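You operate a simulated robot arm through the tools that you are given. There is no shell and no other tool. Be economical: measure what you need, move in short steps, check, and stop when the job is done.

You run a simulated robot arm. Do the job below in one go: nothing can be reset, and whatever is moved stays where it is left.

Task
Fetch the small teal ring and set it on the deck of the blue pallet. Then put the small orange ring on the pane with a grey edge. Then put the wide purple box on the press end of the side bench. Then take the purple pad from the air box end of the side bench and put it on the bay between the guides. Then count the blue block with holes on the mesh shelf of the trolley, then put as many of the clear cups from the mesh shelf of the trolley on the deck of the yellow pallet. Then take the yellow block and put it on the front of the nozzle bench. Keep to this order. Set down upright: purple pad, clear cup.

It is judged by the outcome, as a careful person would: the job done as asked, and still so three seconds after it is handed in. It fails if anything else is knocked over, pushed out of place, dropped, spilled or broken.

Robot
A 7-joint arm with a two-finger gripper on a trunk, on a base that drives. Base frame: it is fixed to the floor where the robot stands at the start and does not move with it; the origin is under the middle of the robot, x ahead of it, y to its left, z up. Units: mm, rad, N and s.
With the tool pointing down near the work surface it reaches from about 100 to 660 mm from the robot's upright axis, wherever it stands. Its first joint turns from -2.897 to 2.897 rad. Places, roughly: bay between the guides [-1300, -1000, 400]; blue block with holes (8x4x4 cm) [-4600, 2900, 500]; clear cup (6x6x8 cm) [-5200, 2900, 500]; deck of the blue pallet [-2000, -700, 600]; deck of the yellow pallet [-1200, -100, 600]; front of the nozzle bench (15x85 cm) [-5360, 6220, 820]; pane with a grey edge (24x20x2 cm) [500, 1800, 900]; press end of the side bench [600, -2200, 900]; purple pad (6x5x5 cm) [300, -900, 900]; small orange ring (6x6x2 cm) [500, 100, 700]; small teal ring (6x6x2 cm) [500, 200, 700]; wide purple box (13x11x5 cm) [600, 0, 700]; yellow block (5x4x9 cm) [-4800, 5200, 900]. Payload 2.45 kg.
The TCP is the grasp point between the finger pads, 27 mm short of the fingertips. In the tool frame z runs along the fingers and y along their closing line. The gripper opens to 80 mm. The gripper's body begins 54 mm behind the TCP.
Orientation is that of the tool frame in the base frame, as a unit quaternion [x, y, z, w]. With the fingers straight down and closing along the base's y, the tool's x points along the base's -x, its y along +y and its z along -z.

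Tools
- The arm moves only by the tool servo_tool. Its arguments are lists of equal length, an entry for each row: "offset": the shift along the tool's x, y, z in mm, a list of three; "rot": the turn, a rotation vector about the tool's x, y, z in rad, a list of three; "jaw": the opening, from 0 (shut) to 1 (fully open). In form: {"offset": [[x, y, z], ...], "rot": [[rx, ry, rz], ...], "jaw": [jaw, ...]}. A call has 1 to 10 rows; each row shifts and turns the commanded pose from where the row before left it, along the tool's axes as they then stand. A row lasts 0.2 s, in which the tool goes at most 50 mm and 0.15 rad; a call with a longer step from one row to the next is refused whole, and so is a gripper value outside its range. Where a pose cannot be reached the arm comes as near as it can. A force on the tool above 40 N (or 10 N above the force at the start of the call, whichever is more), or a blocked arm, ends the call early, and 0.2 s more pass. The fingers move at their own pace (about 153 mm/s each) and stop on an object; they squeeze with about 37 N. The grip force told is the motor's: it shows also when the fingers shut on nothing. Time passes only in rows, and 0.2 s behind the last, so rows that do not move let the fingers close. It gives the time, the measured TCP pose, the force on the tool (base axes), the opening and the grip force at its end, in the units of the frame above (readings bear some noise), with the torque about the TCP (base axes, N m) and any sound that the robot's microphone picked up.
- Cameras (640 x 400 px; columns grow to the right, rows downward): "scene" is now at [-12, 71, 1590.6]; the picture's right is [-1.00, -0.06, 0.00], its down [-0.05, 0.86, -0.51] and it looks along [0.03, -0.51, -0.86] (base axes); focal length 214 px, centre (320, 200). "wrist" rides on the gripper at [63, 12, -80] in the tool frame; the picture's right is [-0.19, 0.98, 0.00], its down [-0.72, -0.14, -0.68] and it looks along [-0.67, -0.13, 0.73] (tool axes); focal length 226 px, centre (320, 200). There is no depth. A picture from a camera that has moved, and an enlarged one, comes with that camera's place and axes in the base frame and with its lens. The place of the scene camera against the robot may be out by one fixed shift of up to 12 mm in any direction.
- get_image(camera): a new picture of that camera. The clock stands still meanwhile.
- raise_lower(by): slides the trunk up (or, below 0, down) by that many mm; the arm and the scene camera ride with it, the base frame stays. It gives what a move gives, with no picture.
- drive_base(legs): drives the robot by 1 to 6 legs, each [ahead, turn to the left] in mm and rad, along the robot's own axes; the way and the turn of a leg run together, so that a leg with both is an arc; at most 1500 mm and 3.142 rad a leg. The arm and the cameras ride along, it lands a little off, and it stops where it bumps. It gives what a move gives.
- head_to(pan, tilt): turns the head with the scene camera to pan (to the left, within 2.094 rad either way) and tilt (down, from -0.506 to 1.204), counted from straight ahead of the robot. It gives what a move gives.
- enlarge(camera, box): a new picture of the part [left, top, right, bottom] of that camera's present view, enlarged. The clock stands still meanwhile.
- sign_off(): hands the job in; it is judged then, once.

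Work in short steps. Places have to be worked out from the pictures, the camera data and where the tool is seen: move nearer, look again, correct. Check each grasp and each placing, and mend what went wrong. You have 207 turns and 180 pictures in all, those below and enlarged ones among them. Open the gripper and draw the arm clear of the work before you hand the job in, unless the task says otherwise; then end with one line.

The tools are called after "Call:" by a JSON object that holds its "api" and its "payload". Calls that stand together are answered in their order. servo_tool: Moves the arm, as the interface text tells. Its arguments: {"type":"object","properties":{"offset":{"type":"array"},"rot":{"type":"array"},"jaw":{"type":"array"}},"required":["offset","rot","jaw"]} The other tools are called the same way: raise_lower (by) slides the trunk up or down; drive_base (legs) drives the base; head_to (pan, tilt) turns the head that bears the scene camera; get_image (camera) takes a picture; enlarge (camera, box) takes an enlarged picture of a part of a camera's view; sign_off () hands the job in.

At the start:

```text
t: 0.0
tcp_pos: [251.1, -334.3, 1189.5]
tcp_rot: [0.0, 1.0, 0.001, 0.002]
ft_force: [0.4, -0.7, -0.4]
torque: [-0.01, 0.0, -0.04]
opening: 80.0
grip_force: 0.1
trunk travel left (down, up): [-225.0, 315.0]
robot x, y, heading: [-0.2, -1.1, -0.002]
head pan, tilt: [-1.508, 1.037]
```

scene: 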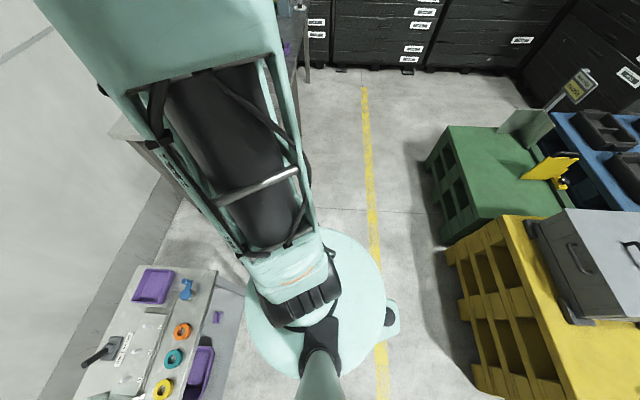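
wrist: 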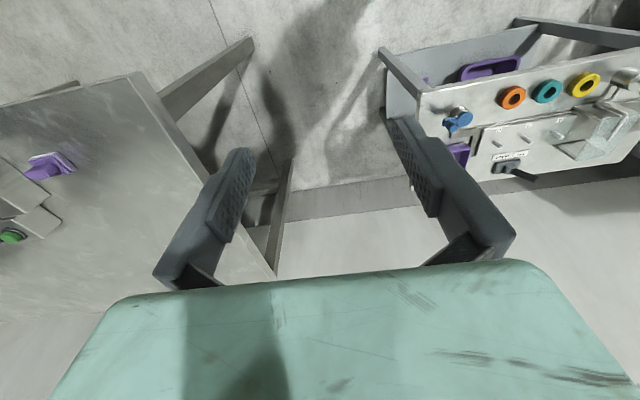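

The rings lie on a bench ahead-left of the robot; I turn the head ahead to look at it.

Call:
{"api": "head_to", "payload": {"pan": 0.3, "tilt": 0.9}}

Call:
{"api": "get_image", "payload": {"camera": "scene"}}

```text
t: 1.8
tcp_pos: [249.3, -334.8, 1188.8]
tcp_rot: [0.0, 1.0, 0.0, 0.001]
ft_force: [0.3, 0.1, -0.1]
torque: [0.03, 0.02, -0.01]
opening: 80.2
grip_force: 0.1
trunk travel left (down, up): [-225.0, 315.0]
robot x, y, heading: [1.9, 0.9, 0.0]
head pan, tilt: [0.3, 0.901]
```

```text
177 pictures are left
camera scene: at [55.9, 160.5, 1600.3], right [0.3, -0.96, 0.0], down [-0.75, -0.23, -0.62], along [0.59, 0.18, -0.78], focal length 214 px, centre (320, 200)
```

scene: 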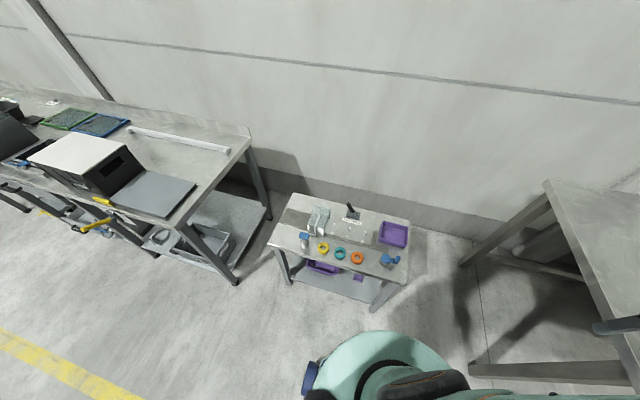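

Small bench with rings in view. I enlarge it.

Call:
{"api": "enlarge", "payload": {"camera": "scene", "box": [250, 180, 430, 310]}}

Call:
{"api": "enlarge", "payload": {"camera": "wrist", "box": [380, 20, 640, 200]}}

```text
3.08 times, centred on (340, 245) of scene
camera zoom: at [55.9, 160.5, 1600.3], right [0.3, -0.96, 0.0], down [-0.75, -0.23, -0.62], along [0.59, 0.18, -0.78], focal length 660 px, centre (258, 62)
```

zoom: 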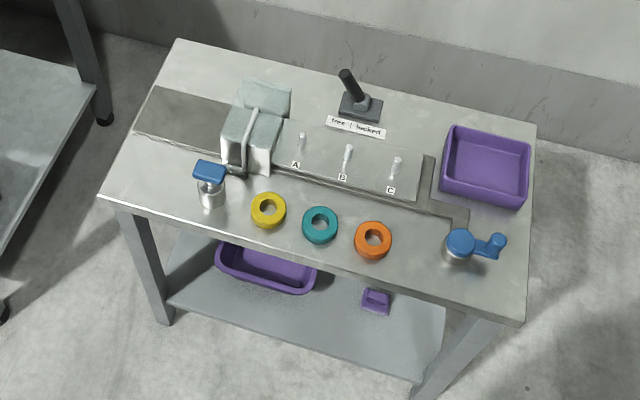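

```text
2.22 times, centred on (510, 110) of wrist
camera zoom: at [186.0, -321.3, 1267.4], right [0.19, 0.98, 0.0], down [0.72, -0.14, 0.68], along [0.67, -0.13, -0.73], focal length 502 px, centre (-102, 400)
```

zoom: 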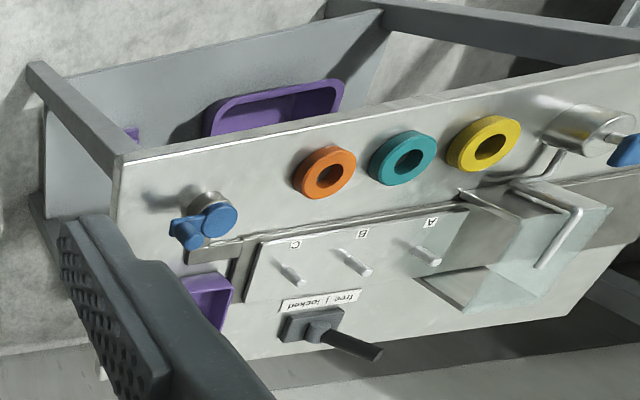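

The rings' row lies about x≈469, with y = 271/192/114 for yellow/teal/orange. I move the tool over the teal ring at height, then turn it 90° so the fingers close along x.

Call:
{"api": "servo_tool", "payload": {"offset": [[-20, 48, 10], [-20, 48, 10], [-20, 48, 10], [-20, 48, 10], [-20, 48, 10], [-20, 48, 10], [-20, 48, 10], [-20, 48, 10], [-20, 48, 10], [-20, 48, 10]], "rot": [[0, 0, 0], [0, 0, 0], [0, 0, 0], [0, 0, 0], [0, 0, 0], [0, 0, 0], [0, 0, 0], [0, 0, 0], [0, 0, 0], [0, 0, 0]], "jaw": [1, 1, 1, 1, 1, 1, 1, 1, 1, 1]}}

Call:
{"api": "servo_tool", "payload": {"offset": [[-20, 47, 20], [0, 0, 20], [0, 0, 20], [0, 0, 20], [0, 0, 20], [0, 0, 20], [0, 0, 20], [0, 0, 20], [0, 0, 20], [0, 0, 20]], "rot": [[0, 0, 0], [0, 0, -0.15], [0, 0, -0.15], [0, 0, -0.15], [0, 0, -0.15], [0, 0, -0.15], [0, 0, -0.15], [0, 0, -0.15], [0, 0, -0.15], [0, 0, -0.15]], "jaw": [1, 1, 1, 1, 1, 1, 1, 1, 1, 1]}}

Call:
{"api": "get_image", "payload": {"camera": "wrist"}}

```text
refused: row 1 steps farther than a row can; nothing moved
```

```text
refused: row 1 steps farther than a row can; nothing moved
```

```text
174 pictures are left
camera wrist: at [186.0, -321.3, 1267.4], right [0.19, 0.98, 0.0], down [0.72, -0.14, 0.68], along [0.67, -0.13, -0.73], focal length 226 px, centre (320, 200)
```

wrist: 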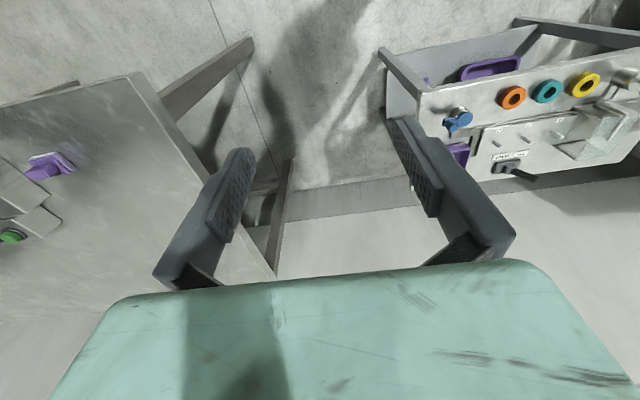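

Steps were too long; I use shorter ones.

Call:
{"api": "servo_tool", "payload": {"offset": [[-18.3, 43.9, 10], [-18.3, 43.9, 10], [-18.3, 43.9, 10], [-18.3, 43.9, 10], [-18.3, 43.9, 10], [-18.3, 43.9, 10], [-18.3, 43.9, 10], [-18.3, 43.9, 10], [-18.3, 43.9, 10], [-18.3, 43.9, 10]], "rot": [[0, 0, 0], [0, 0, 0], [0, 0, 0], [0, 0, 0], [0, 0, 0], [0, 0, 0], [0, 0, 0], [0, 0, 0], [0, 0, 0], [0, 0, 0]], "jaw": [1, 1, 1, 1, 1, 1, 1, 1, 1, 1]}}

Call:
{"api": "servo_tool", "payload": {"offset": [[-18.3, 43.9, 10], [-18.3, 43.9, 10], [0, 0, 20], [0, 0, 20], [0, 0, 20], [0, 0, 20], [0, 0, 20], [0, 0, 20], [0, 0, 20], [0, 0, 20]], "rot": [[0, 0, 0], [0, 0, 0], [0, 0, -0.15], [0, 0, -0.15], [0, 0, -0.15], [0, 0, -0.15], [0, 0, -0.15], [0, 0, -0.15], [0, 0, -0.15], [0, 0, -0.15]], "jaw": [1, 1, 1, 1, 1, 1, 1, 1, 1, 1]}}

Call:
{"api": "servo_tool", "payload": {"offset": [[0, 0, 20], [0, 0, 20], [0, 0, 20]], "rot": [[0, 0, -0.15], [0, 0, -0.15], [0, 0, -0.07]], "jaw": [1, 1, 1]}}

Call:
{"api": "get_image", "payload": {"camera": "wrist"}}

```text
t: 4.0
tcp_pos: [434.9, 103.5, 1087.7]
tcp_rot: [0.002, 1.0, -0.001, 0.0]
ft_force: [-0.1, 0.9, -0.4]
torque: [-0.02, 0.0, -0.01]
opening: 80.0
grip_force: 0.1
trunk travel left (down, up): [-225.0, 315.0]
robot x, y, heading: [-3.2, -1.7, 0.0]
head pan, tilt: [0.3, 0.901]
```

```text
t: 6.2
tcp_pos: [469.3, 192.5, 908.4]
tcp_rot: [-0.565, 0.825, 0.0, 0.001]
ft_force: [0.1, 0.5, -0.9]
torque: [0.02, 0.02, 0.0]
opening: 80.0
grip_force: 0.0
trunk travel left (down, up): [-225.0, 315.0]
robot x, y, heading: [-2.7, 1.9, 0.001]
head pan, tilt: [0.3, 0.901]
```

```text
t: 7.0
tcp_pos: [468.7, 193.9, 848.2]
tcp_rot: [0.708, -0.706, 0.0, 0.0]
ft_force: [0.0, 0.6, -0.2]
torque: [-0.01, -0.01, 0.01]
opening: 79.9
grip_force: 0.1
trunk travel left (down, up): [-225.0, 315.0]
robot x, y, heading: [-1.4, -5.2, -0.002]
head pan, tilt: [0.3, 0.901]
```

```text
173 pictures are left
camera wrist: at [455.3, 130.8, 927.9], right [-0.98, 0.19, 0.0], down [0.14, 0.72, 0.68], along [0.13, 0.67, -0.73], focal length 226 px, centre (320, 200)
```

wrist: 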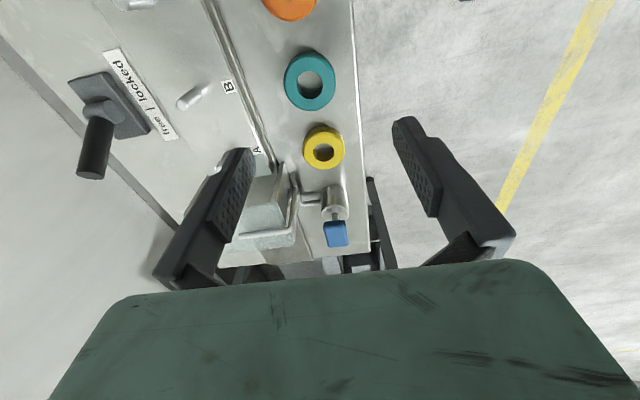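

The wrist view puts the teal ring at about (476,190), table top near z≈685. I correct and descend some more, then look.

Call:
{"api": "servo_tool", "payload": {"offset": [[3, -7, 30], [0, 0, 30], [0, 0, 20]], "rot": [[0, 0, 0], [0, 0, 0], [0, 0, 0]], "jaw": [1, 1, 1]}}

Call:
{"api": "get_image", "payload": {"camera": "wrist"}}

Call:
{"api": "enlarge", "payload": {"camera": "scene", "box": [250, 180, 430, 310]}}

```text
t: 7.8
tcp_pos: [478.0, 190.5, 768.0]
tcp_rot: [-0.706, 0.708, 0.0, 0.0]
ft_force: [-0.1, 0.1, 0.3]
torque: [0.0, 0.0, 0.03]
opening: 79.8
grip_force: 0.1
trunk travel left (down, up): [-225.0, 315.0]
robot x, y, heading: [2.8, -4.1, -0.002]
head pan, tilt: [0.3, 0.901]
```

```text
172 pictures are left
camera wrist: at [464.6, 128.1, 847.5], right [-0.98, 0.19, 0.0], down [0.14, 0.72, 0.68], along [0.13, 0.67, -0.73], focal length 226 px, centre (320, 200)
```

wrist: 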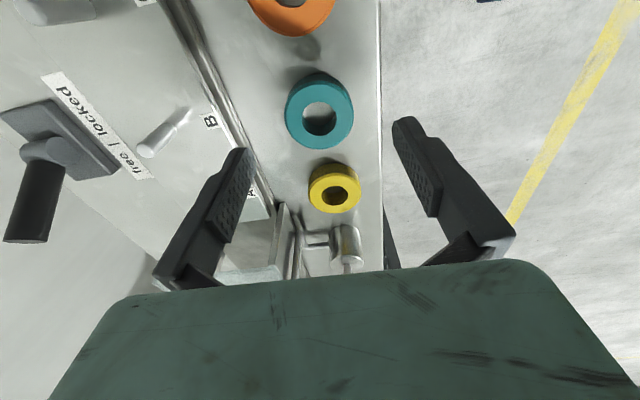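

```text
3.08 times, centred on (340, 245) of scene
camera zoom: at [56.0, 160.9, 1600.2], right [0.3, -0.96, 0.0], down [-0.75, -0.23, -0.62], along [0.59, 0.18, -0.78], focal length 660 px, centre (258, 62)
```

zoom: 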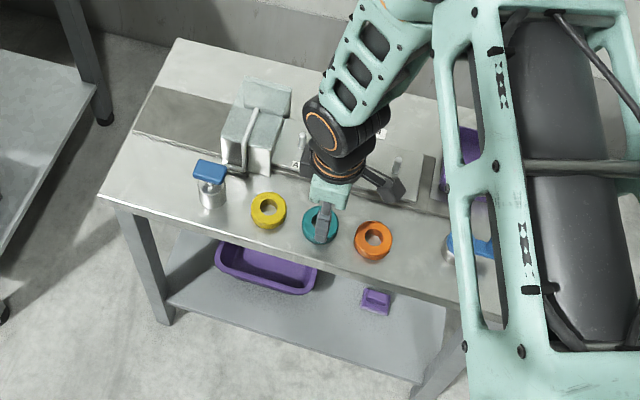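

Ring at about (477,192), just under the jaws. I descend to z≈715 and check.

Call:
{"api": "servo_tool", "payload": {"offset": [[-1, 1, 25], [0, 0, 25], [0, 0, 3]], "rot": [[0, 0, 0], [0, 0, 0], [0, 0, 0]], "jaw": [1, 1, 1]}}

Call:
{"api": "get_image", "payload": {"camera": "wrist"}}

Call:
{"api": "enlarge", "payload": {"camera": "scene", "box": [310, 220, 370, 270]}}

```text
t: 8.6
tcp_pos: [477.3, 193.3, 715.9]
tcp_rot: [-0.707, 0.707, 0.001, 0.001]
ft_force: [0.2, 0.5, 0.9]
torque: [0.0, 0.01, 0.02]
opening: 79.9
grip_force: 0.0
trunk travel left (down, up): [-225.0, 315.0]
robot x, y, heading: [1.0, -1.3, 0.001]
head pan, tilt: [0.3, 0.901]
```

```text
170 pictures are left
camera wrist: at [463.3, 130.1, 794.7], right [-0.98, 0.19, 0.0], down [0.14, 0.72, 0.68], along [0.13, 0.67, -0.73], focal length 226 px, centre (320, 200)
```

wrist: 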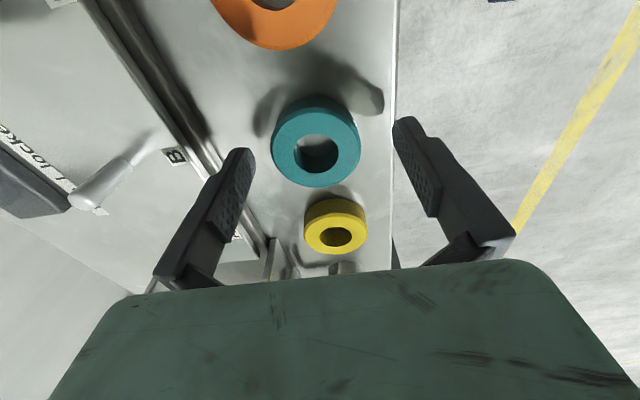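

```text
8.00 times, centred on (340, 245) of scene
camera zoom: at [56.2, 160.8, 1600.3], right [0.3, -0.96, 0.0], down [-0.75, -0.23, -0.62], along [0.59, 0.18, -0.78], focal length 1716 px, centre (160, -160)
```

zoom: 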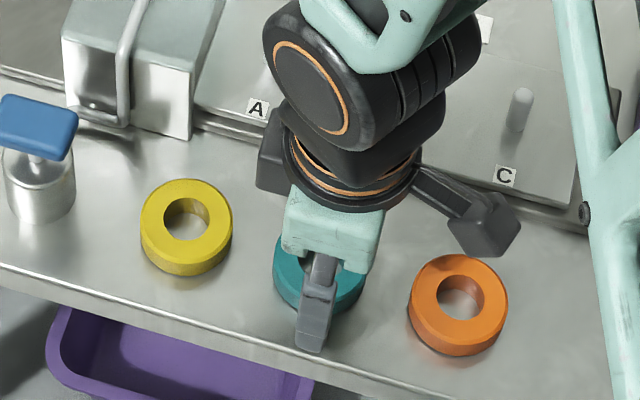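

Ring centre z≈682, so table ≈672. I descend with care to z≈702 and close.

Call:
{"api": "servo_tool", "payload": {"offset": [[0, 0, 8], [0, 0, 6], [0, 0, 0], [0, 0, 0], [0, 0, 0], [0, 0, 0]], "rot": [[0, 0, 0], [0, 0, 0], [0, 0, 0], [0, 0, 0], [0, 0, 0], [0, 0, 0]], "jaw": [1, 1, 1, 0, 0, 0]}}

Call:
{"api": "get_image", "payload": {"camera": "wrist"}}

```text
t: 10.0
tcp_pos: [476.3, 191.7, 702.7]
tcp_rot: [-0.706, 0.708, 0.0, 0.0]
ft_force: [0.0, -0.9, -0.1]
torque: [0.02, 0.04, -0.02]
opening: 52.4
grip_force: 36.6
trunk travel left (down, up): [-225.0, 315.0]
robot x, y, heading: [2.0, 1.2, -0.002]
head pan, tilt: [0.3, 0.901]
```

```text
168 pictures are left
camera wrist: at [463.0, 128.8, 780.5], right [-0.98, 0.19, 0.0], down [0.14, 0.72, 0.68], along [0.13, 0.67, -0.73], focal length 226 px, centre (320, 200)
```

wrist: 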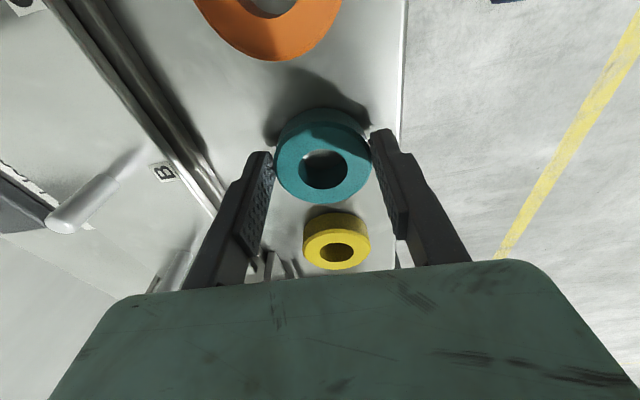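

Gripped at 52 mm opening. I lift 150 mm and check, and survey the area behind for the pallets.

Call:
{"api": "servo_tool", "payload": {"offset": [[0, 0, -20], [0, 0, -40], [0, 0, -45], [0, 0, -45], [0, 0, -45], [0, 0, -45], [0, 0, -45]], "rot": [[0, 0, 0], [0, 0, 0], [0, 0, 0], [0, 0, 0], [0, 0, 0], [0, 0, 0], [0, 0, 0]], "jaw": [0, 0, 0, 0, 0, 0, 0]}}

Call:
{"api": "get_image", "payload": {"camera": "wrist"}}

Call:
{"api": "head_to", "payload": {"pan": -2.09, "tilt": 0.5}}

Call:
{"api": "get_image", "payload": {"camera": "scene"}}

Call:
{"api": "head_to", "payload": {"pan": 2.09, "tilt": 0.5}}

Call:
{"api": "get_image", "payload": {"camera": "scene"}}

```text
t: 11.6
tcp_pos: [473.1, 189.9, 989.0]
tcp_rot: [-0.706, 0.708, 0.0, 0.0]
ft_force: [0.2, 0.3, -0.8]
torque: [0.0, -0.02, 0.01]
opening: 52.5
grip_force: 36.9
trunk travel left (down, up): [-225.0, 315.0]
robot x, y, heading: [0.2, 3.2, 0.001]
head pan, tilt: [0.3, 0.901]
```

```text
167 pictures are left
camera wrist: at [460.4, 126.6, 1068.2], right [-0.98, 0.19, 0.0], down [0.14, 0.72, 0.68], along [0.13, 0.67, -0.73], focal length 226 px, centre (320, 200)
```

wrist: 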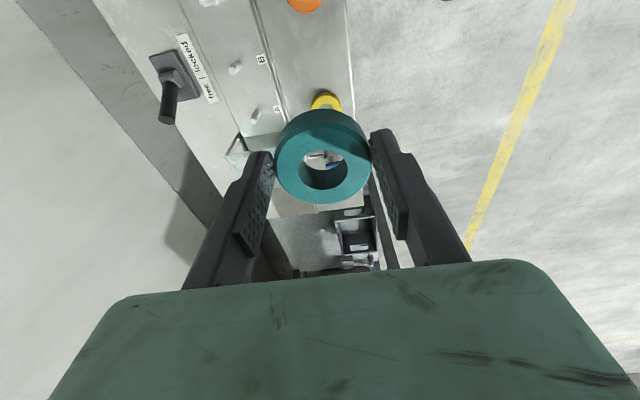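

```text
t: 13.8
tcp_pos: [474.3, 190.2, 988.8]
tcp_rot: [-0.706, 0.708, 0.0, 0.0]
ft_force: [0.0, -0.2, -0.1]
torque: [-0.02, 0.01, 0.0]
opening: 52.5
grip_force: 37.3
trunk travel left (down, up): [-225.0, 315.0]
robot x, y, heading: [2.1, 0.4, -0.004]
head pan, tilt: [-2.089, 0.499]
```

```text
166 pictures are left
camera scene: at [-61.1, 59.4, 1634.1], right [-0.87, 0.49, 0.0], down [0.24, 0.42, -0.88], along [-0.43, -0.76, -0.48], focal length 214 px, centre (320, 200)
```

scene: 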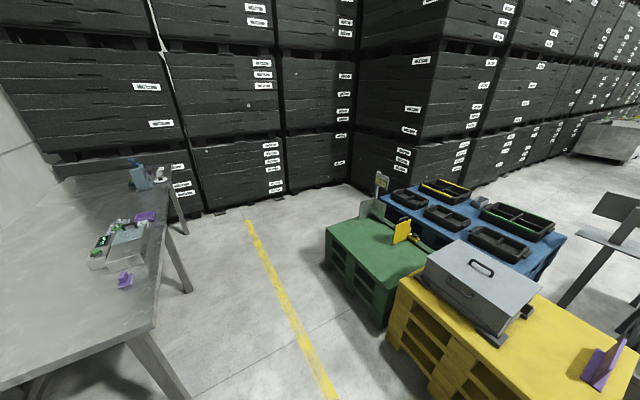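

```text
t: 17.2
tcp_pos: [473.7, 189.9, 987.7]
tcp_rot: [-0.706, 0.708, 0.0, -0.001]
ft_force: [0.0, -0.5, -0.9]
torque: [-0.06, 0.02, -0.03]
opening: 52.3
grip_force: 36.7
trunk travel left (down, up): [-225.0, 315.0]
robot x, y, heading: [-1.5, 1.2, 0.0]
head pan, tilt: [2.089, 0.499]
```

```text
165 pictures are left
camera scene: at [-61.1, 217.5, 1634.1], right [0.87, 0.5, 0.0], down [0.24, -0.42, -0.88], along [-0.43, 0.76, -0.48], focal length 214 px, centre (320, 200)
```

scene: 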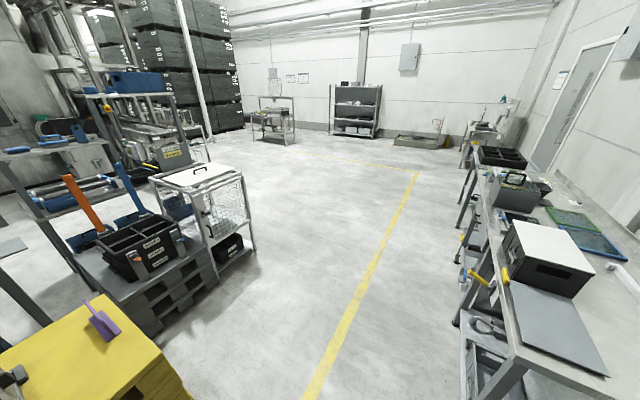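

The ring is held. Route to the blue pallet: back up, drive down the lane at x≈-320 to y≈-1900, then turn behind the green pallet. I drive this in legs.

Call:
{"api": "drive_base", "payload": {"legs": [[-320, 0], [0, -1.571], [1500, 0], [350, 0], [0, -1.571], [1100, 0]]}}

Call:
{"api": "head_to", "payload": {"pan": -0.8, "tilt": 0.6}}

Call:
{"api": "get_image", "payload": {"camera": "scene"}}

```text
t: 41.5
tcp_pos: [-1935.6, -1932.3, 988.9]
tcp_rot: [0.732, 0.681, 0.0, 0.0]
ft_force: [0.6, -0.5, -0.3]
torque: [0.01, 0.03, -0.04]
opening: 51.2
grip_force: 36.8
trunk travel left (down, up): [-225.0, 315.0]
robot x, y, heading: [-1449.1, -1775.1, 3.069]
head pan, tilt: [2.089, 0.499]
```

```text
t: 44.0
tcp_pos: [-1934.6, -1932.3, 988.8]
tcp_rot: [0.733, 0.68, -0.001, 0.0]
ft_force: [1.5, 0.5, -0.4]
torque: [-0.01, 0.0, 0.02]
opening: 51.2
grip_force: 37.5
trunk travel left (down, up): [-225.0, 315.0]
robot x, y, heading: [-1445.3, -1778.1, 3.07]
head pan, tilt: [-0.799, 0.6]
```

```text
164 pictures are left
camera scene: at [-1492.1, -1852.3, 1625.0], right [0.76, 0.65, 0.0], down [0.36, -0.43, -0.82], along [-0.53, 0.63, -0.57], focal length 214 px, centre (320, 200)
```

scene: 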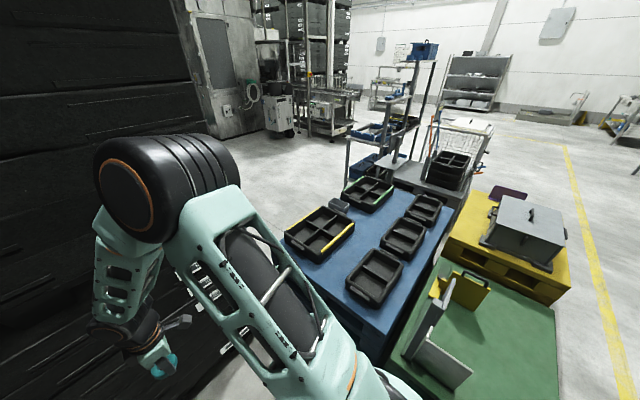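

The near end of the blue deck seems free between the trays. I enlarge that region.

Call:
{"api": "enlarge", "payload": {"camera": "scene", "box": [250, 160, 470, 340]}}

```text
2.22 times, centred on (360, 250) of scene
camera zoom: at [-1492.1, -1852.3, 1625.0], right [0.76, 0.65, 0.0], down [0.36, -0.43, -0.82], along [-0.53, 0.63, -0.57], focal length 477 px, centre (231, 89)
```

zoom: 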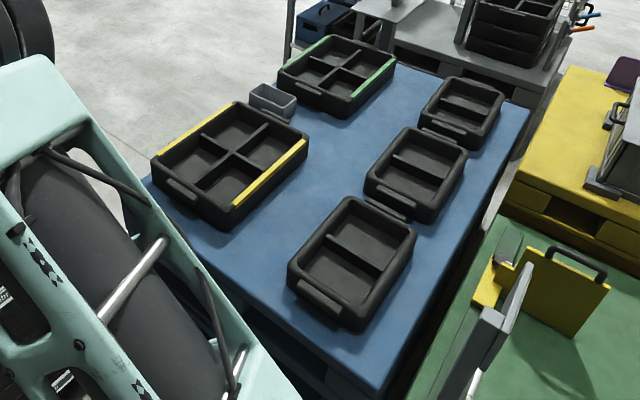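

The gap between the trays around (-1955,-1215) looks clear. I drive along past the pallet's end and turn to face it.

Call:
{"api": "drive_base", "payload": {"legs": [[460, 0], [0, -1.5]]}}

Call:
{"api": "head_to", "payload": {"pan": 0.0, "tilt": 0.9}}

Call:
{"api": "get_image", "payload": {"camera": "scene"}}

Call:
{"api": "get_image", "payload": {"camera": "wrist"}}

```text
t: 46.1
tcp_pos: [-2228.3, -1912.2, 987.7]
tcp_rot: [0.729, 0.685, 0.008, 0.004]
ft_force: [4.4, 0.8, -0.7]
torque: [0.04, 0.48, 0.09]
opening: 51.0
grip_force: 36.5
trunk travel left (down, up): [-225.0, 315.0]
robot x, y, heading: [-1749.9, -1750.8, 3.076]
head pan, tilt: [-0.799, 0.6]
stopped in leg 1: the force on the tool passed its limit at 156 N (the readings are from after the stop); the commanded pose is now the measured one
```

```text
t: 47.2
tcp_pos: [-2229.7, -1912.9, 988.5]
tcp_rot: [0.728, 0.686, 0.006, 0.003]
ft_force: [10.7, 1.5, -6.3]
torque: [0.02, 0.81, 0.18]
opening: 50.9
grip_force: 37.1
trunk travel left (down, up): [-225.0, 315.0]
robot x, y, heading: [-1750.1, -1754.0, 3.073]
head pan, tilt: [0.0, 0.901]
```

```text
162 pictures are left
camera scene: at [-1812.7, -1893.1, 1600.3], right [0.07, 1.0, 0.0], down [0.78, -0.06, -0.62], along [-0.62, 0.04, -0.78], focal length 214 px, centre (320, 200)
```

scene: 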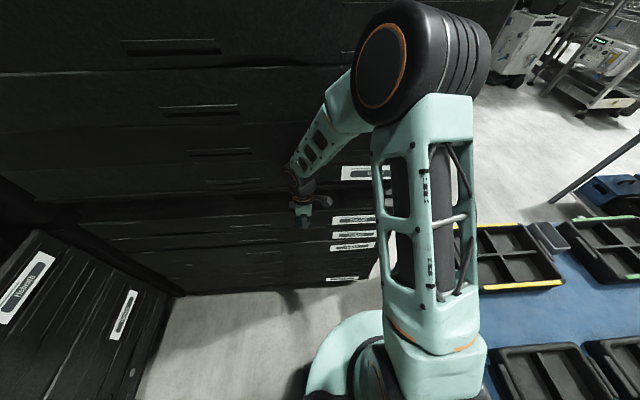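

```text
161 pictures are left
camera wrist: at [-2214.9, -1849.6, 1067.1], right [0.97, -0.25, 0.01], down [-0.2, -0.71, 0.68], along [-0.16, -0.66, -0.74], focal length 226 px, centre (320, 200)
```

wrist: 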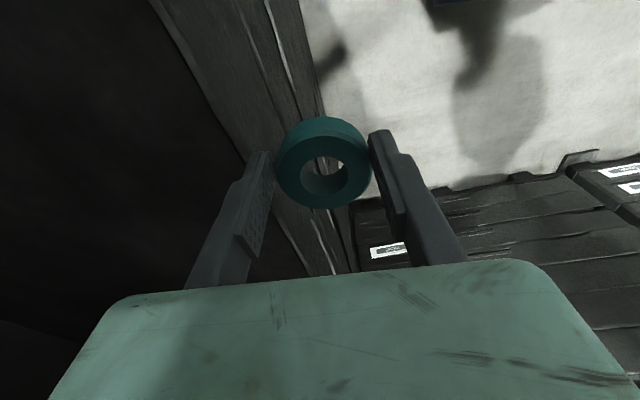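

The arm's front touched a stack of bins at x≈-2290. I back off 110 mm, turn to face the pallet, and look.

Call:
{"api": "drive_base", "payload": {"legs": [[-110, 0], [0, -1.5]]}}

Call:
{"api": "get_image", "payload": {"camera": "scene"}}

Call:
{"api": "get_image", "payload": {"camera": "wrist"}}

```text
t: 52.2
tcp_pos: [-1832.4, -1294.1, 987.6]
tcp_rot: [1.0, 0.001, 0.003, 0.007]
ft_force: [-0.1, -0.1, -0.1]
torque: [-0.02, -0.03, 0.0]
opening: 50.4
grip_force: 36.7
trunk travel left (down, up): [-225.0, 315.0]
robot x, y, heading: [-1643.9, -1761.0, 1.565]
head pan, tilt: [0.0, 0.901]
```

```text
160 pictures are left
camera scene: at [-1780.9, -1708.0, 1600.2], right [1.0, -0.01, 0.0], down [-0.01, -0.78, -0.62], along [0.0, 0.62, -0.78], focal length 214 px, centre (320, 200)
```

scene: 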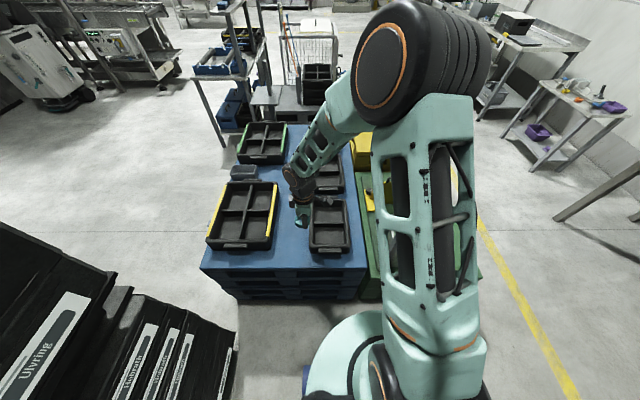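

```text
159 pictures are left
camera wrist: at [-1768.9, -1306.0, 1067.0], right [-0.19, -0.98, 0.01], down [-0.72, 0.15, 0.68], along [-0.66, 0.12, -0.74], focal length 226 px, centre (320, 200)
```

wrist: 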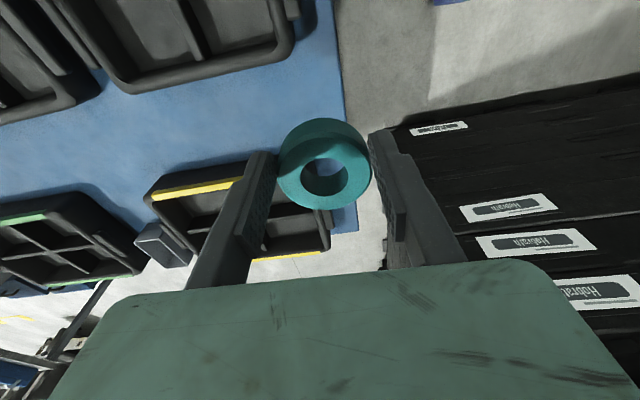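

I face the pallet. Aim point: aisle centre (-1938,-1205). I drive 70 mm nearer, then move the arm over.

Call:
{"api": "drive_base", "payload": {"legs": [[70, 0]]}}

Call:
{"api": "servo_tool", "payload": {"offset": [[-35, -8, 30], [-35, -8, 30], [-36, -8, 30]], "rot": [[0, 0, 0], [0, 0, 0], [0, 0, 0]], "jaw": [0, 0, 0]}}

Call:
{"api": "get_image", "payload": {"camera": "wrist"}}

Call:
{"api": "get_image", "payload": {"camera": "scene"}}

```text
t: 53.2
tcp_pos: [-1830.9, -1224.2, 987.0]
tcp_rot: [1.0, 0.0, 0.003, 0.008]
ft_force: [-0.6, 1.1, -0.6]
torque: [0.0, 0.01, 0.0]
opening: 50.6
grip_force: 37.3
trunk travel left (down, up): [-225.0, 315.0]
robot x, y, heading: [-1645.0, -1694.1, 1.565]
head pan, tilt: [0.0, 0.901]
```

```text
t: 54.0
tcp_pos: [-1938.3, -1202.4, 893.4]
tcp_rot: [1.0, 0.001, 0.002, 0.007]
ft_force: [-0.2, 0.6, 0.2]
torque: [0.01, 0.01, 0.04]
opening: 50.3
grip_force: 37.1
trunk travel left (down, up): [-225.0, 315.0]
robot x, y, heading: [-1644.2, -1694.7, 1.568]
head pan, tilt: [0.0, 0.901]
```

```text
158 pictures are left
camera wrist: at [-1877.2, -1213.5, 972.7], right [-0.19, -0.98, 0.01], down [-0.72, 0.15, 0.68], along [-0.66, 0.12, -0.74], focal length 226 px, centre (320, 200)
```

wrist: 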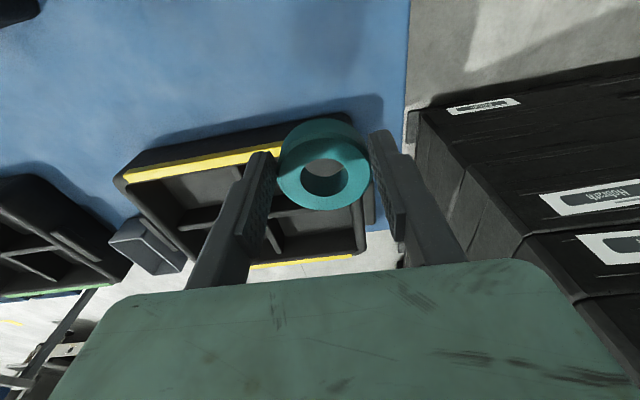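

```text
157 pictures are left
camera scene: at [-1780.7, -1637.7, 1600.2], right [1.0, -0.01, 0.0], down [0.0, -0.78, -0.62], along [0.0, 0.62, -0.78], focal length 214 px, centre (320, 200)
```

scene: 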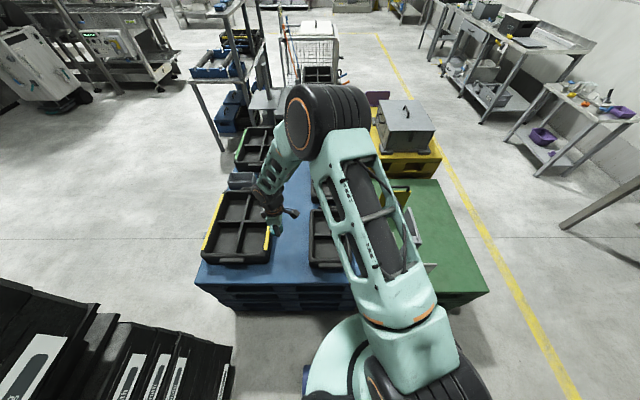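

The ring hangs in the middle of the aisle. I lower to z≈648 first, then slowly to contact.

Call:
{"api": "servo_tool", "payload": {"offset": [[0, 0, 45], [0, 0, 45], [0, 0, 45], [0, 0, 45], [0, 0, 40], [0, 0, 20]], "rot": [[0, 0, 0], [0, 0, 0], [0, 0, 0], [0, 0, 0], [0, 0, 0], [0, 0, 0]], "jaw": [0, 0, 0, 0, 0, 0]}}

Call:
{"api": "get_image", "payload": {"camera": "wrist"}}

```text
t: 55.4
tcp_pos: [-1936.7, -1208.7, 653.1]
tcp_rot: [1.0, 0.001, 0.002, 0.007]
ft_force: [0.4, -0.7, -0.5]
torque: [0.0, 0.0, 0.02]
opening: 50.4
grip_force: 37.0
trunk travel left (down, up): [-225.0, 315.0]
robot x, y, heading: [-1641.1, -1693.8, 1.564]
head pan, tilt: [0.0, 0.901]
```

```text
156 pictures are left
camera wrist: at [-1874.2, -1219.1, 732.8], right [-0.19, -0.98, 0.01], down [-0.72, 0.15, 0.68], along [-0.66, 0.12, -0.74], focal length 226 px, centre (320, 200)
```

wrist: 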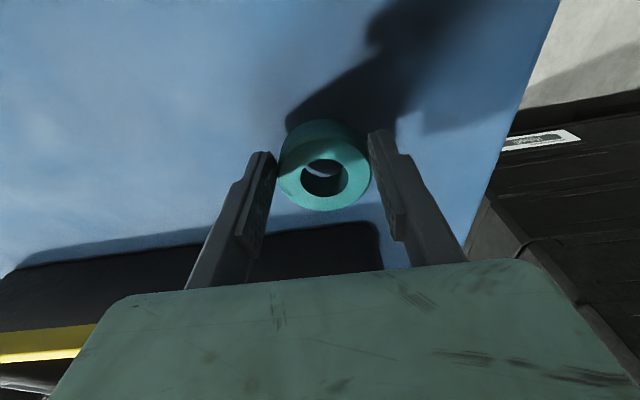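

Close above the deck. I lower in small steps until contact shows.

Call:
{"api": "servo_tool", "payload": {"offset": [[0, 0, 6], [0, 0, 5], [0, 0, 3], [0, 0, 3], [0, 0, 0]], "rot": [[0, 0, 0], [0, 0, 0], [0, 0, 0], [0, 0, 0], [0, 0, 0]], "jaw": [0, 0, 0, 0, 0]}}

Call:
{"api": "get_image", "payload": {"camera": "wrist"}}

```text
t: 56.6
tcp_pos: [-1935.5, -1205.9, 640.5]
tcp_rot: [1.0, 0.0, 0.003, 0.006]
ft_force: [3.9, -4.0, 22.2]
torque: [-0.02, 0.48, 0.1]
opening: 50.3
grip_force: 37.2
trunk travel left (down, up): [-225.0, 315.0]
robot x, y, heading: [-1646.1, -1690.0, 1.563]
head pan, tilt: [0.0, 0.901]
```

```text
155 pictures are left
camera wrist: at [-1873.7, -1217.7, 719.3], right [-0.19, -0.98, 0.01], down [-0.72, 0.15, 0.68], along [-0.67, 0.12, -0.74], focal length 226 px, centre (320, 200)
```

wrist: 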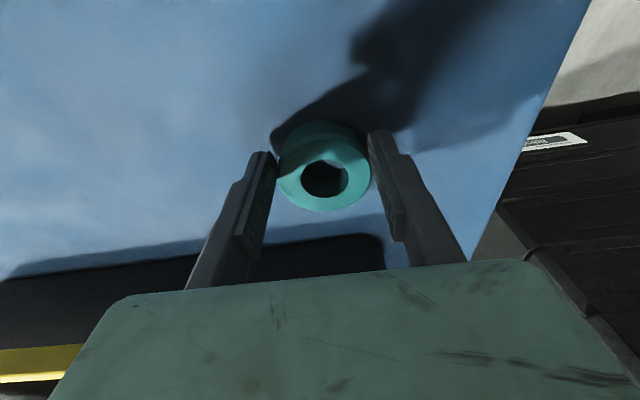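

Contact (22 N) at z≈640. I ease up 3 mm, open, and rise.

Call:
{"api": "servo_tool", "payload": {"offset": [[0, 0, -3], [0, 0, 0], [0, 0, 0], [0, 0, -20], [0, 0, -45], [0, 0, -45], [0, 0, -45], [0, 0, -45], [0, 0, -45], [0, 0, -45]], "rot": [[0, 0, 0], [0, 0, 0], [0, 0, 0], [0, 0, 0], [0, 0, 0], [0, 0, 0], [0, 0, 0], [0, 0, 0], [0, 0, 0], [0, 0, 0]], "jaw": [0, 1, 1, 1, 1, 1, 1, 1, 1, 1]}}

Call:
{"api": "get_image", "payload": {"camera": "wrist"}}

Call:
{"api": "enlarge", "payload": {"camera": "scene", "box": [180, 120, 360, 300]}}

```text
t: 58.8
tcp_pos: [-1935.2, -1200.6, 932.4]
tcp_rot: [1.0, 0.002, 0.004, 0.007]
ft_force: [-0.1, -0.2, 0.2]
torque: [0.04, 0.02, -0.01]
opening: 79.9
grip_force: 0.1
trunk travel left (down, up): [-225.0, 315.0]
robot x, y, heading: [-1643.9, -1690.8, 1.565]
head pan, tilt: [0.0, 0.901]
```

```text
154 pictures are left
camera wrist: at [-1873.7, -1212.4, 1011.3], right [-0.19, -0.98, 0.01], down [-0.72, 0.15, 0.67], along [-0.66, 0.12, -0.74], focal length 226 px, centre (320, 200)
```

wrist: 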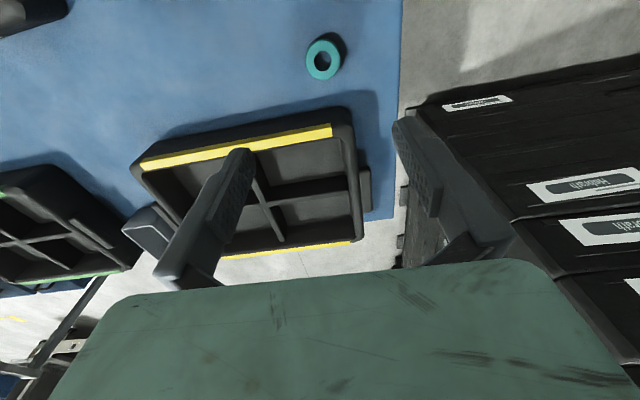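

```text
2.22 times, centred on (270, 210) of scene
camera zoom: at [-1780.2, -1638.2, 1600.3], right [1.0, -0.01, 0.0], down [0.0, -0.78, -0.62], along [0.0, 0.62, -0.78], focal length 477 px, centre (431, 178)
```

zoom: 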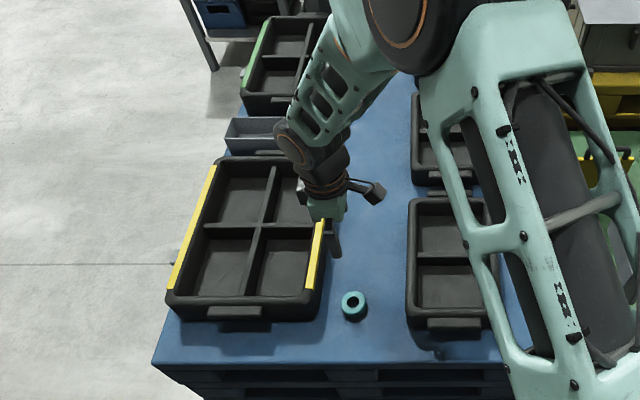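

Teal ring sits on the blue deck. I drive back to the rings' bench by the same way.

Call:
{"api": "drive_base", "payload": {"legs": [[-110, 0], [0, -1.567], [1330, 0], [0, 1.571]]}}

```text
t: 62.2
tcp_pos: [-1476.1, -1255.5, 930.4]
tcp_rot: [0.914, -0.406, -0.007, 0.007]
ft_force: [-1.9, -0.3, 0.8]
torque: [0.02, 0.02, 0.02]
opening: 79.2
grip_force: 0.0
trunk travel left (down, up): [-225.0, 315.0]
robot x, y, heading: [-1643.4, -1799.4, 0.718]
head pan, tilt: [0.0, 0.901]
stopped in leg 2: the force on the tool passed its limit at 61 N (the readings are from after the stop); the commanded pose is now the measured one
```

Something touched the tool near the green pallet's sign post. I look.

Call:
{"api": "get_image", "payload": {"camera": "scene"}}

Call:
{"api": "get_image", "payload": {"camera": "wrist"}}

```text
152 pictures are left
camera scene: at [-1690.6, -1661.3, 1600.2], right [0.65, -0.76, 0.0], down [-0.59, -0.51, -0.62], along [0.47, 0.41, -0.78], focal length 214 px, centre (320, 200)
```

scene: 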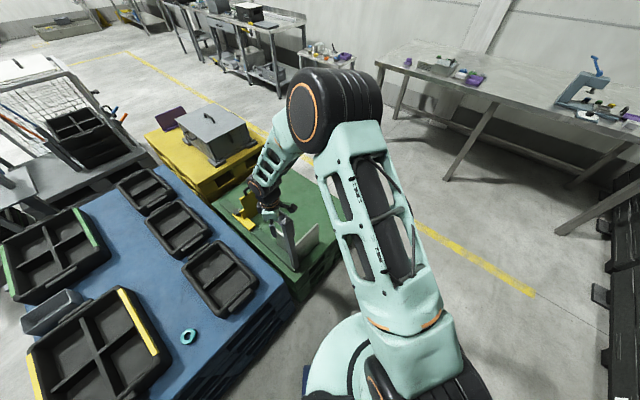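

```text
151 pictures are left
camera wrist: at [-1442.3, -1309.7, 1009.7], right [-0.86, -0.51, 0.02], down [-0.36, 0.63, 0.68], along [-0.36, 0.58, -0.73], focal length 226 px, centre (320, 200)
```

wrist: 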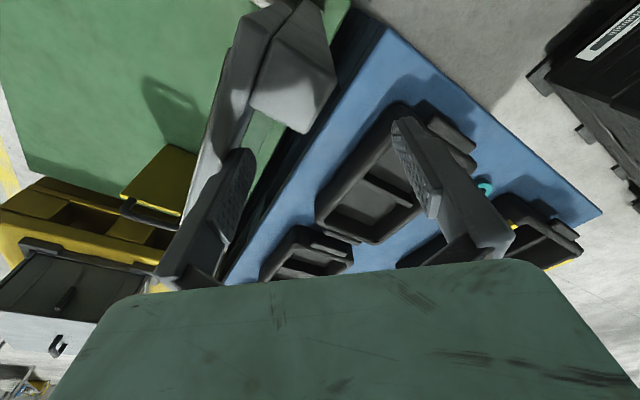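

The finger touched the sign post's arm. I turn back a little, raise the tool, then look at the sign.

Call:
{"api": "drive_base", "payload": {"legs": [[0, 0.25]]}}

Call:
{"api": "servo_tool", "payload": {"offset": [[0, 0, -45], [0, 0, -45], [0, 0, -45], [0, 0, -45], [0, 0, -45]], "rot": [[0, 0, 0], [0, 0, 0], [0, 0, 0], [0, 0, 0], [0, 0, 0]], "jaw": [1, 1, 1, 1, 1]}}

Call:
{"api": "get_image", "payload": {"camera": "wrist"}}

Call:
{"api": "head_to", "payload": {"pan": -0.6, "tilt": 0.9}}

Call:
{"api": "get_image", "payload": {"camera": "scene"}}

```text
t: 63.5
tcp_pos: [-1616.6, -1231.2, 930.9]
tcp_rot: [0.957, -0.289, -0.007, 0.008]
ft_force: [0.1, -0.7, -0.4]
torque: [0.01, 0.03, -0.01]
opening: 80.0
grip_force: 0.1
trunk travel left (down, up): [-225.0, 315.0]
robot x, y, heading: [-1645.1, -1802.4, 0.968]
head pan, tilt: [0.0, 0.901]
```

```text
t: 64.7
tcp_pos: [-1615.4, -1228.3, 1155.1]
tcp_rot: [0.958, -0.288, -0.007, 0.008]
ft_force: [0.1, 0.3, 0.1]
torque: [0.0, -0.04, -0.01]
opening: 80.2
grip_force: 0.0
trunk travel left (down, up): [-225.0, 315.0]
robot x, y, heading: [-1644.8, -1801.6, 0.968]
head pan, tilt: [0.0, 0.901]
```

```text
150 pictures are left
camera wrist: at [-1568.5, -1273.2, 1232.1], right [-0.7, -0.71, 0.02], down [-0.51, 0.52, 0.68], along [-0.5, 0.47, -0.73], focal length 226 px, centre (320, 200)
```

wrist: 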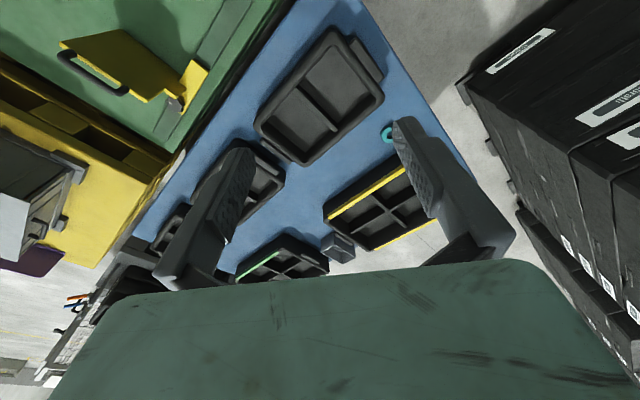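

```text
t: 65.7
tcp_pos: [-1614.3, -1229.0, 1153.0]
tcp_rot: [0.958, -0.288, -0.006, 0.008]
ft_force: [-1.3, 0.3, -0.1]
torque: [0.02, -0.01, 0.0]
opening: 80.2
grip_force: 0.1
trunk travel left (down, up): [-225.0, 315.0]
robot x, y, heading: [-1646.8, -1803.2, 0.967]
head pan, tilt: [-0.6, 0.901]
```

```text
149 pictures are left
camera scene: at [-1697.0, -1713.2, 1600.2], right [0.36, -0.93, 0.0], down [-0.73, -0.28, -0.62], along [0.58, 0.22, -0.78], focal length 214 px, centre (320, 200)
```

scene: 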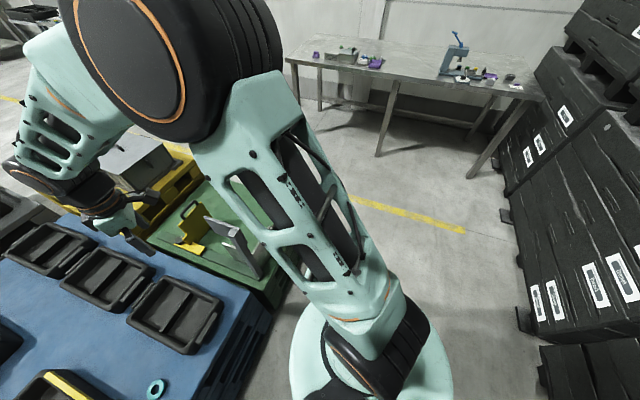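

The sign stands as before. I back off further so the arm's sweep clears it, then turn and drive back.

Call:
{"api": "drive_base", "payload": {"legs": [[-220, 0], [0, -0.967], [1440, 0], [0, 1.571]]}}

Call:
{"api": "get_image", "payload": {"camera": "scene"}}

```text
t: 69.0
tcp_pos: [-1436.5, -1495.4, 1152.2]
tcp_rot: [0.848, -0.53, -0.01, 0.007]
ft_force: [0.7, -0.1, -0.5]
torque: [-0.05, -0.02, -0.02]
opening: 80.2
grip_force: 0.2
trunk travel left (down, up): [-225.0, 315.0]
robot x, y, heading: [-1753.7, -1971.4, 0.627]
head pan, tilt: [-0.6, 0.901]
stopped in leg 2: the robot was blocked; the commanded pose is now the measured one
```

```text
148 pictures are left
camera scene: at [-1773.0, -1867.7, 1600.3], right [0.02, -1.0, 0.0], down [-0.78, -0.02, -0.62], along [0.62, 0.01, -0.78], focal length 214 px, centre (320, 200)
```

scene: 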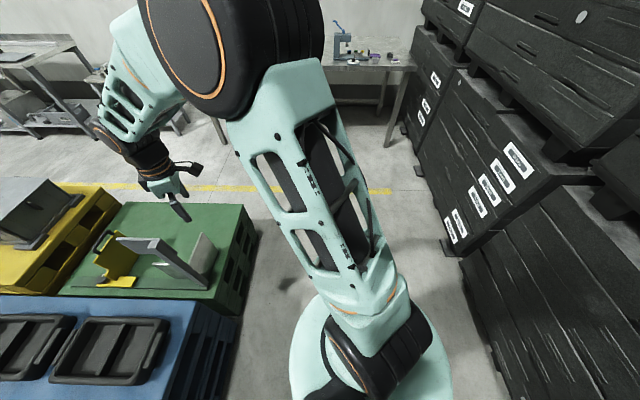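

Blocked by something out of sight; I look around behind.

Call:
{"api": "head_to", "payload": {"pan": 2.09, "tilt": 1.1}}

Call:
{"api": "get_image", "payload": {"camera": "scene"}}

Call:
{"api": "head_to", "payload": {"pan": -2.09, "tilt": 1.1}}

Call:
{"api": "get_image", "payload": {"camera": "scene"}}

```text
t: 71.4
tcp_pos: [-1438.0, -1494.2, 1152.1]
tcp_rot: [0.848, -0.53, -0.011, 0.006]
ft_force: [0.2, 0.9, 0.2]
torque: [0.01, -0.02, 0.01]
opening: 80.1
grip_force: 0.0
trunk travel left (down, up): [-225.0, 315.0]
robot x, y, heading: [-1756.5, -1970.6, 0.623]
head pan, tilt: [2.089, 1.1]
```

```text
147 pictures are left
camera scene: at [-1906.7, -1843.2, 1586.4], right [0.42, 0.91, 0.0], down [0.81, -0.37, -0.45], along [-0.41, 0.19, -0.89], focal length 214 px, centre (320, 200)
```

scene: 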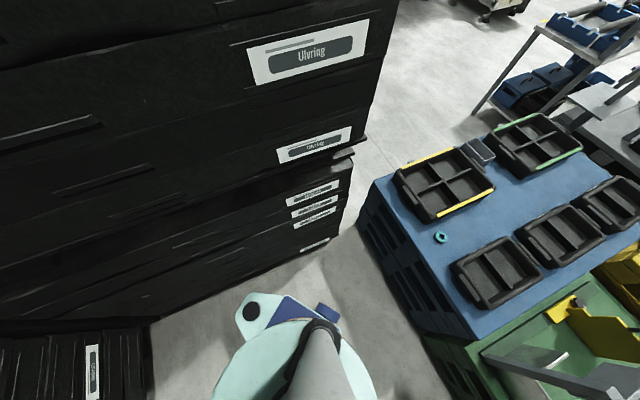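

```text
t: 74.8
tcp_pos: [-1437.9, -1495.0, 1152.7]
tcp_rot: [0.849, -0.529, -0.009, 0.006]
ft_force: [0.7, -0.4, -0.2]
torque: [0.0, 0.01, -0.03]
opening: 80.0
grip_force: 0.1
trunk travel left (down, up): [-225.0, 315.0]
robot x, y, heading: [-1755.8, -1969.1, 0.621]
head pan, tilt: [-2.089, 1.1]
```

```text
146 pictures are left
camera scene: at [-1842.5, -1932.2, 1586.4], right [-0.99, -0.11, 0.0], down [-0.1, 0.89, -0.45], along [0.05, -0.45, -0.89], focal length 214 px, centre (320, 200)
```

scene: 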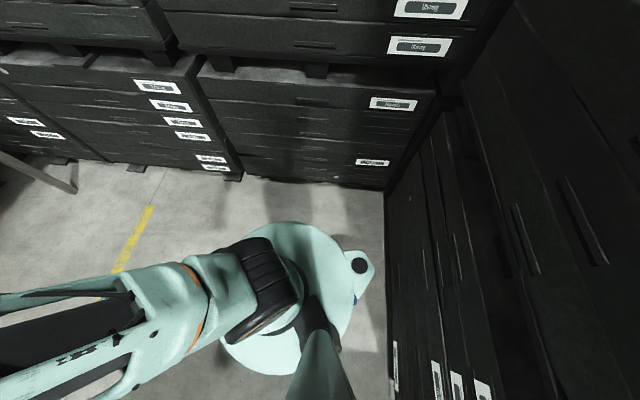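

The tail foot of the base touched the west stack. I drive forward 200 mm first, then finish the turn.

Call:
{"api": "drive_base", "payload": {"legs": [[220, 0], [0, -0.622], [1270, 0], [0, 1.571]]}}

Call:
{"api": "head_to", "payload": {"pan": 0.6, "tilt": 0.7}}

Call:
{"api": "get_image", "payload": {"camera": "scene"}}

```text
t: 88.2
tcp_pos: [-529.6, -1266.6, 1152.2]
tcp_rot: [0.999, -0.051, -0.005, 0.01]
ft_force: [-0.4, 0.1, -0.5]
torque: [0.0, 0.0, 0.02]
opening: 79.7
grip_force: 0.1
trunk travel left (down, up): [-225.0, 315.0]
robot x, y, heading: [-293.8, -1783.8, 1.636]
head pan, tilt: [-2.089, 1.1]
```

```text
t: 90.6
tcp_pos: [-529.4, -1267.2, 1152.1]
tcp_rot: [0.999, -0.051, -0.006, 0.01]
ft_force: [0.2, -0.6, 0.1]
torque: [0.04, 0.0, 0.0]
opening: 80.0
grip_force: 0.0
trunk travel left (down, up): [-225.0, 315.0]
robot x, y, heading: [-292.6, -1783.3, 1.637]
head pan, tilt: [0.6, 0.7]
```

```text
145 pictures are left
camera scene: at [-481.2, -1751.4, 1616.4], right [0.79, 0.62, 0.0], down [0.4, -0.51, -0.76], along [-0.47, 0.6, -0.64], focal length 214 px, centre (320, 200)
```

scene: 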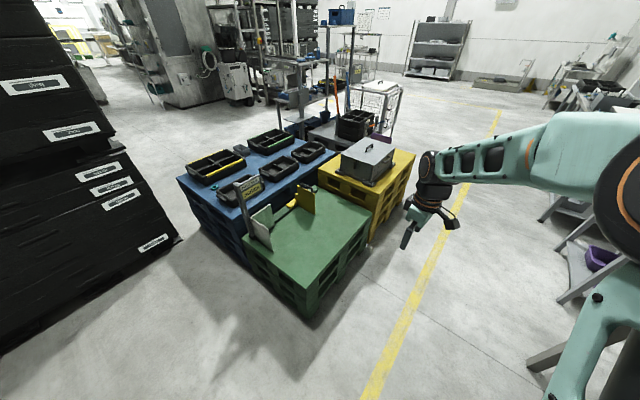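

Clear. I continue up the lane to the starting place.

Call:
{"api": "drive_base", "payload": {"legs": [[0, -0.066], [1500, 0], [283, 0], [0, -1.571], [290, 0]]}}

Call:
{"api": "head_to", "payload": {"pan": 0.3, "tilt": 0.9}}

Call:
{"api": "get_image", "payload": {"camera": "scene"}}

Call:
{"api": "get_image", "payload": {"camera": "wrist"}}

```text
t: 105.6
tcp_pos: [486.2, 201.1, 1153.1]
tcp_rot: [-0.65, 0.76, 0.011, -0.003]
ft_force: [-1.0, -0.2, -0.1]
torque: [0.03, -0.02, -0.01]
opening: 80.0
grip_force: 0.0
trunk travel left (down, up): [-225.0, 315.0]
robot x, y, heading: [-50.6, -6.1, 0.02]
head pan, tilt: [0.6, 0.7]
```

```text
t: 106.4
tcp_pos: [485.6, 199.7, 1152.9]
tcp_rot: [-0.651, 0.759, 0.011, -0.003]
ft_force: [0.5, -0.1, -0.5]
torque: [-0.01, -0.01, 0.0]
opening: 80.1
grip_force: 0.1
trunk travel left (down, up): [-225.0, 315.0]
robot x, y, heading: [-44.7, -8.4, 0.022]
head pan, tilt: [0.3, 0.901]
```

```text
144 pictures are left
camera scene: at [6.8, 154.4, 1600.3], right [0.31, -0.95, 0.0], down [-0.74, -0.25, -0.62], along [0.59, 0.2, -0.78], focal length 214 px, centre (320, 200)
```

scene: 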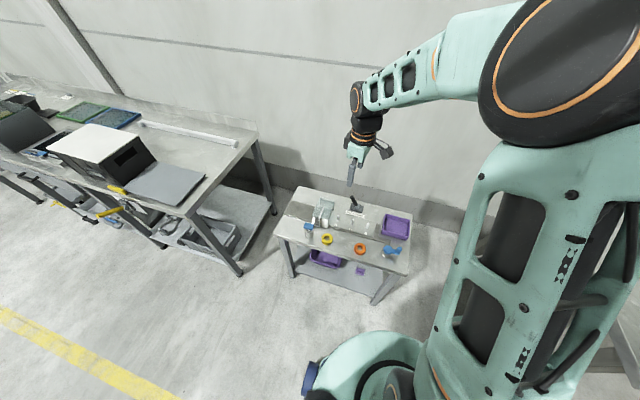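

```text
143 pictures are left
camera wrist: at [464.5, 140.2, 1230.8], right [-0.94, 0.34, 0.02], down [0.26, 0.68, 0.69], along [0.22, 0.65, -0.73], focal length 226 px, centre (320, 200)
```

wrist: 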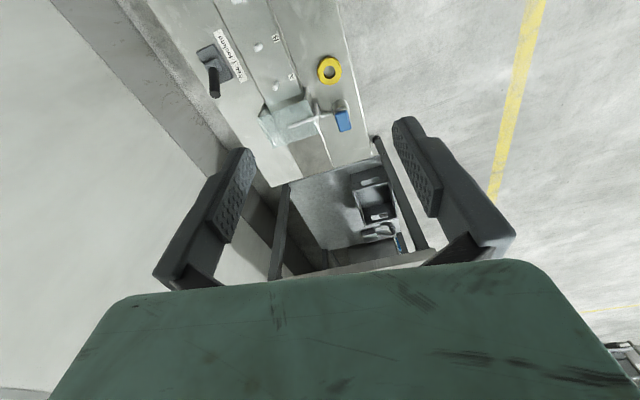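

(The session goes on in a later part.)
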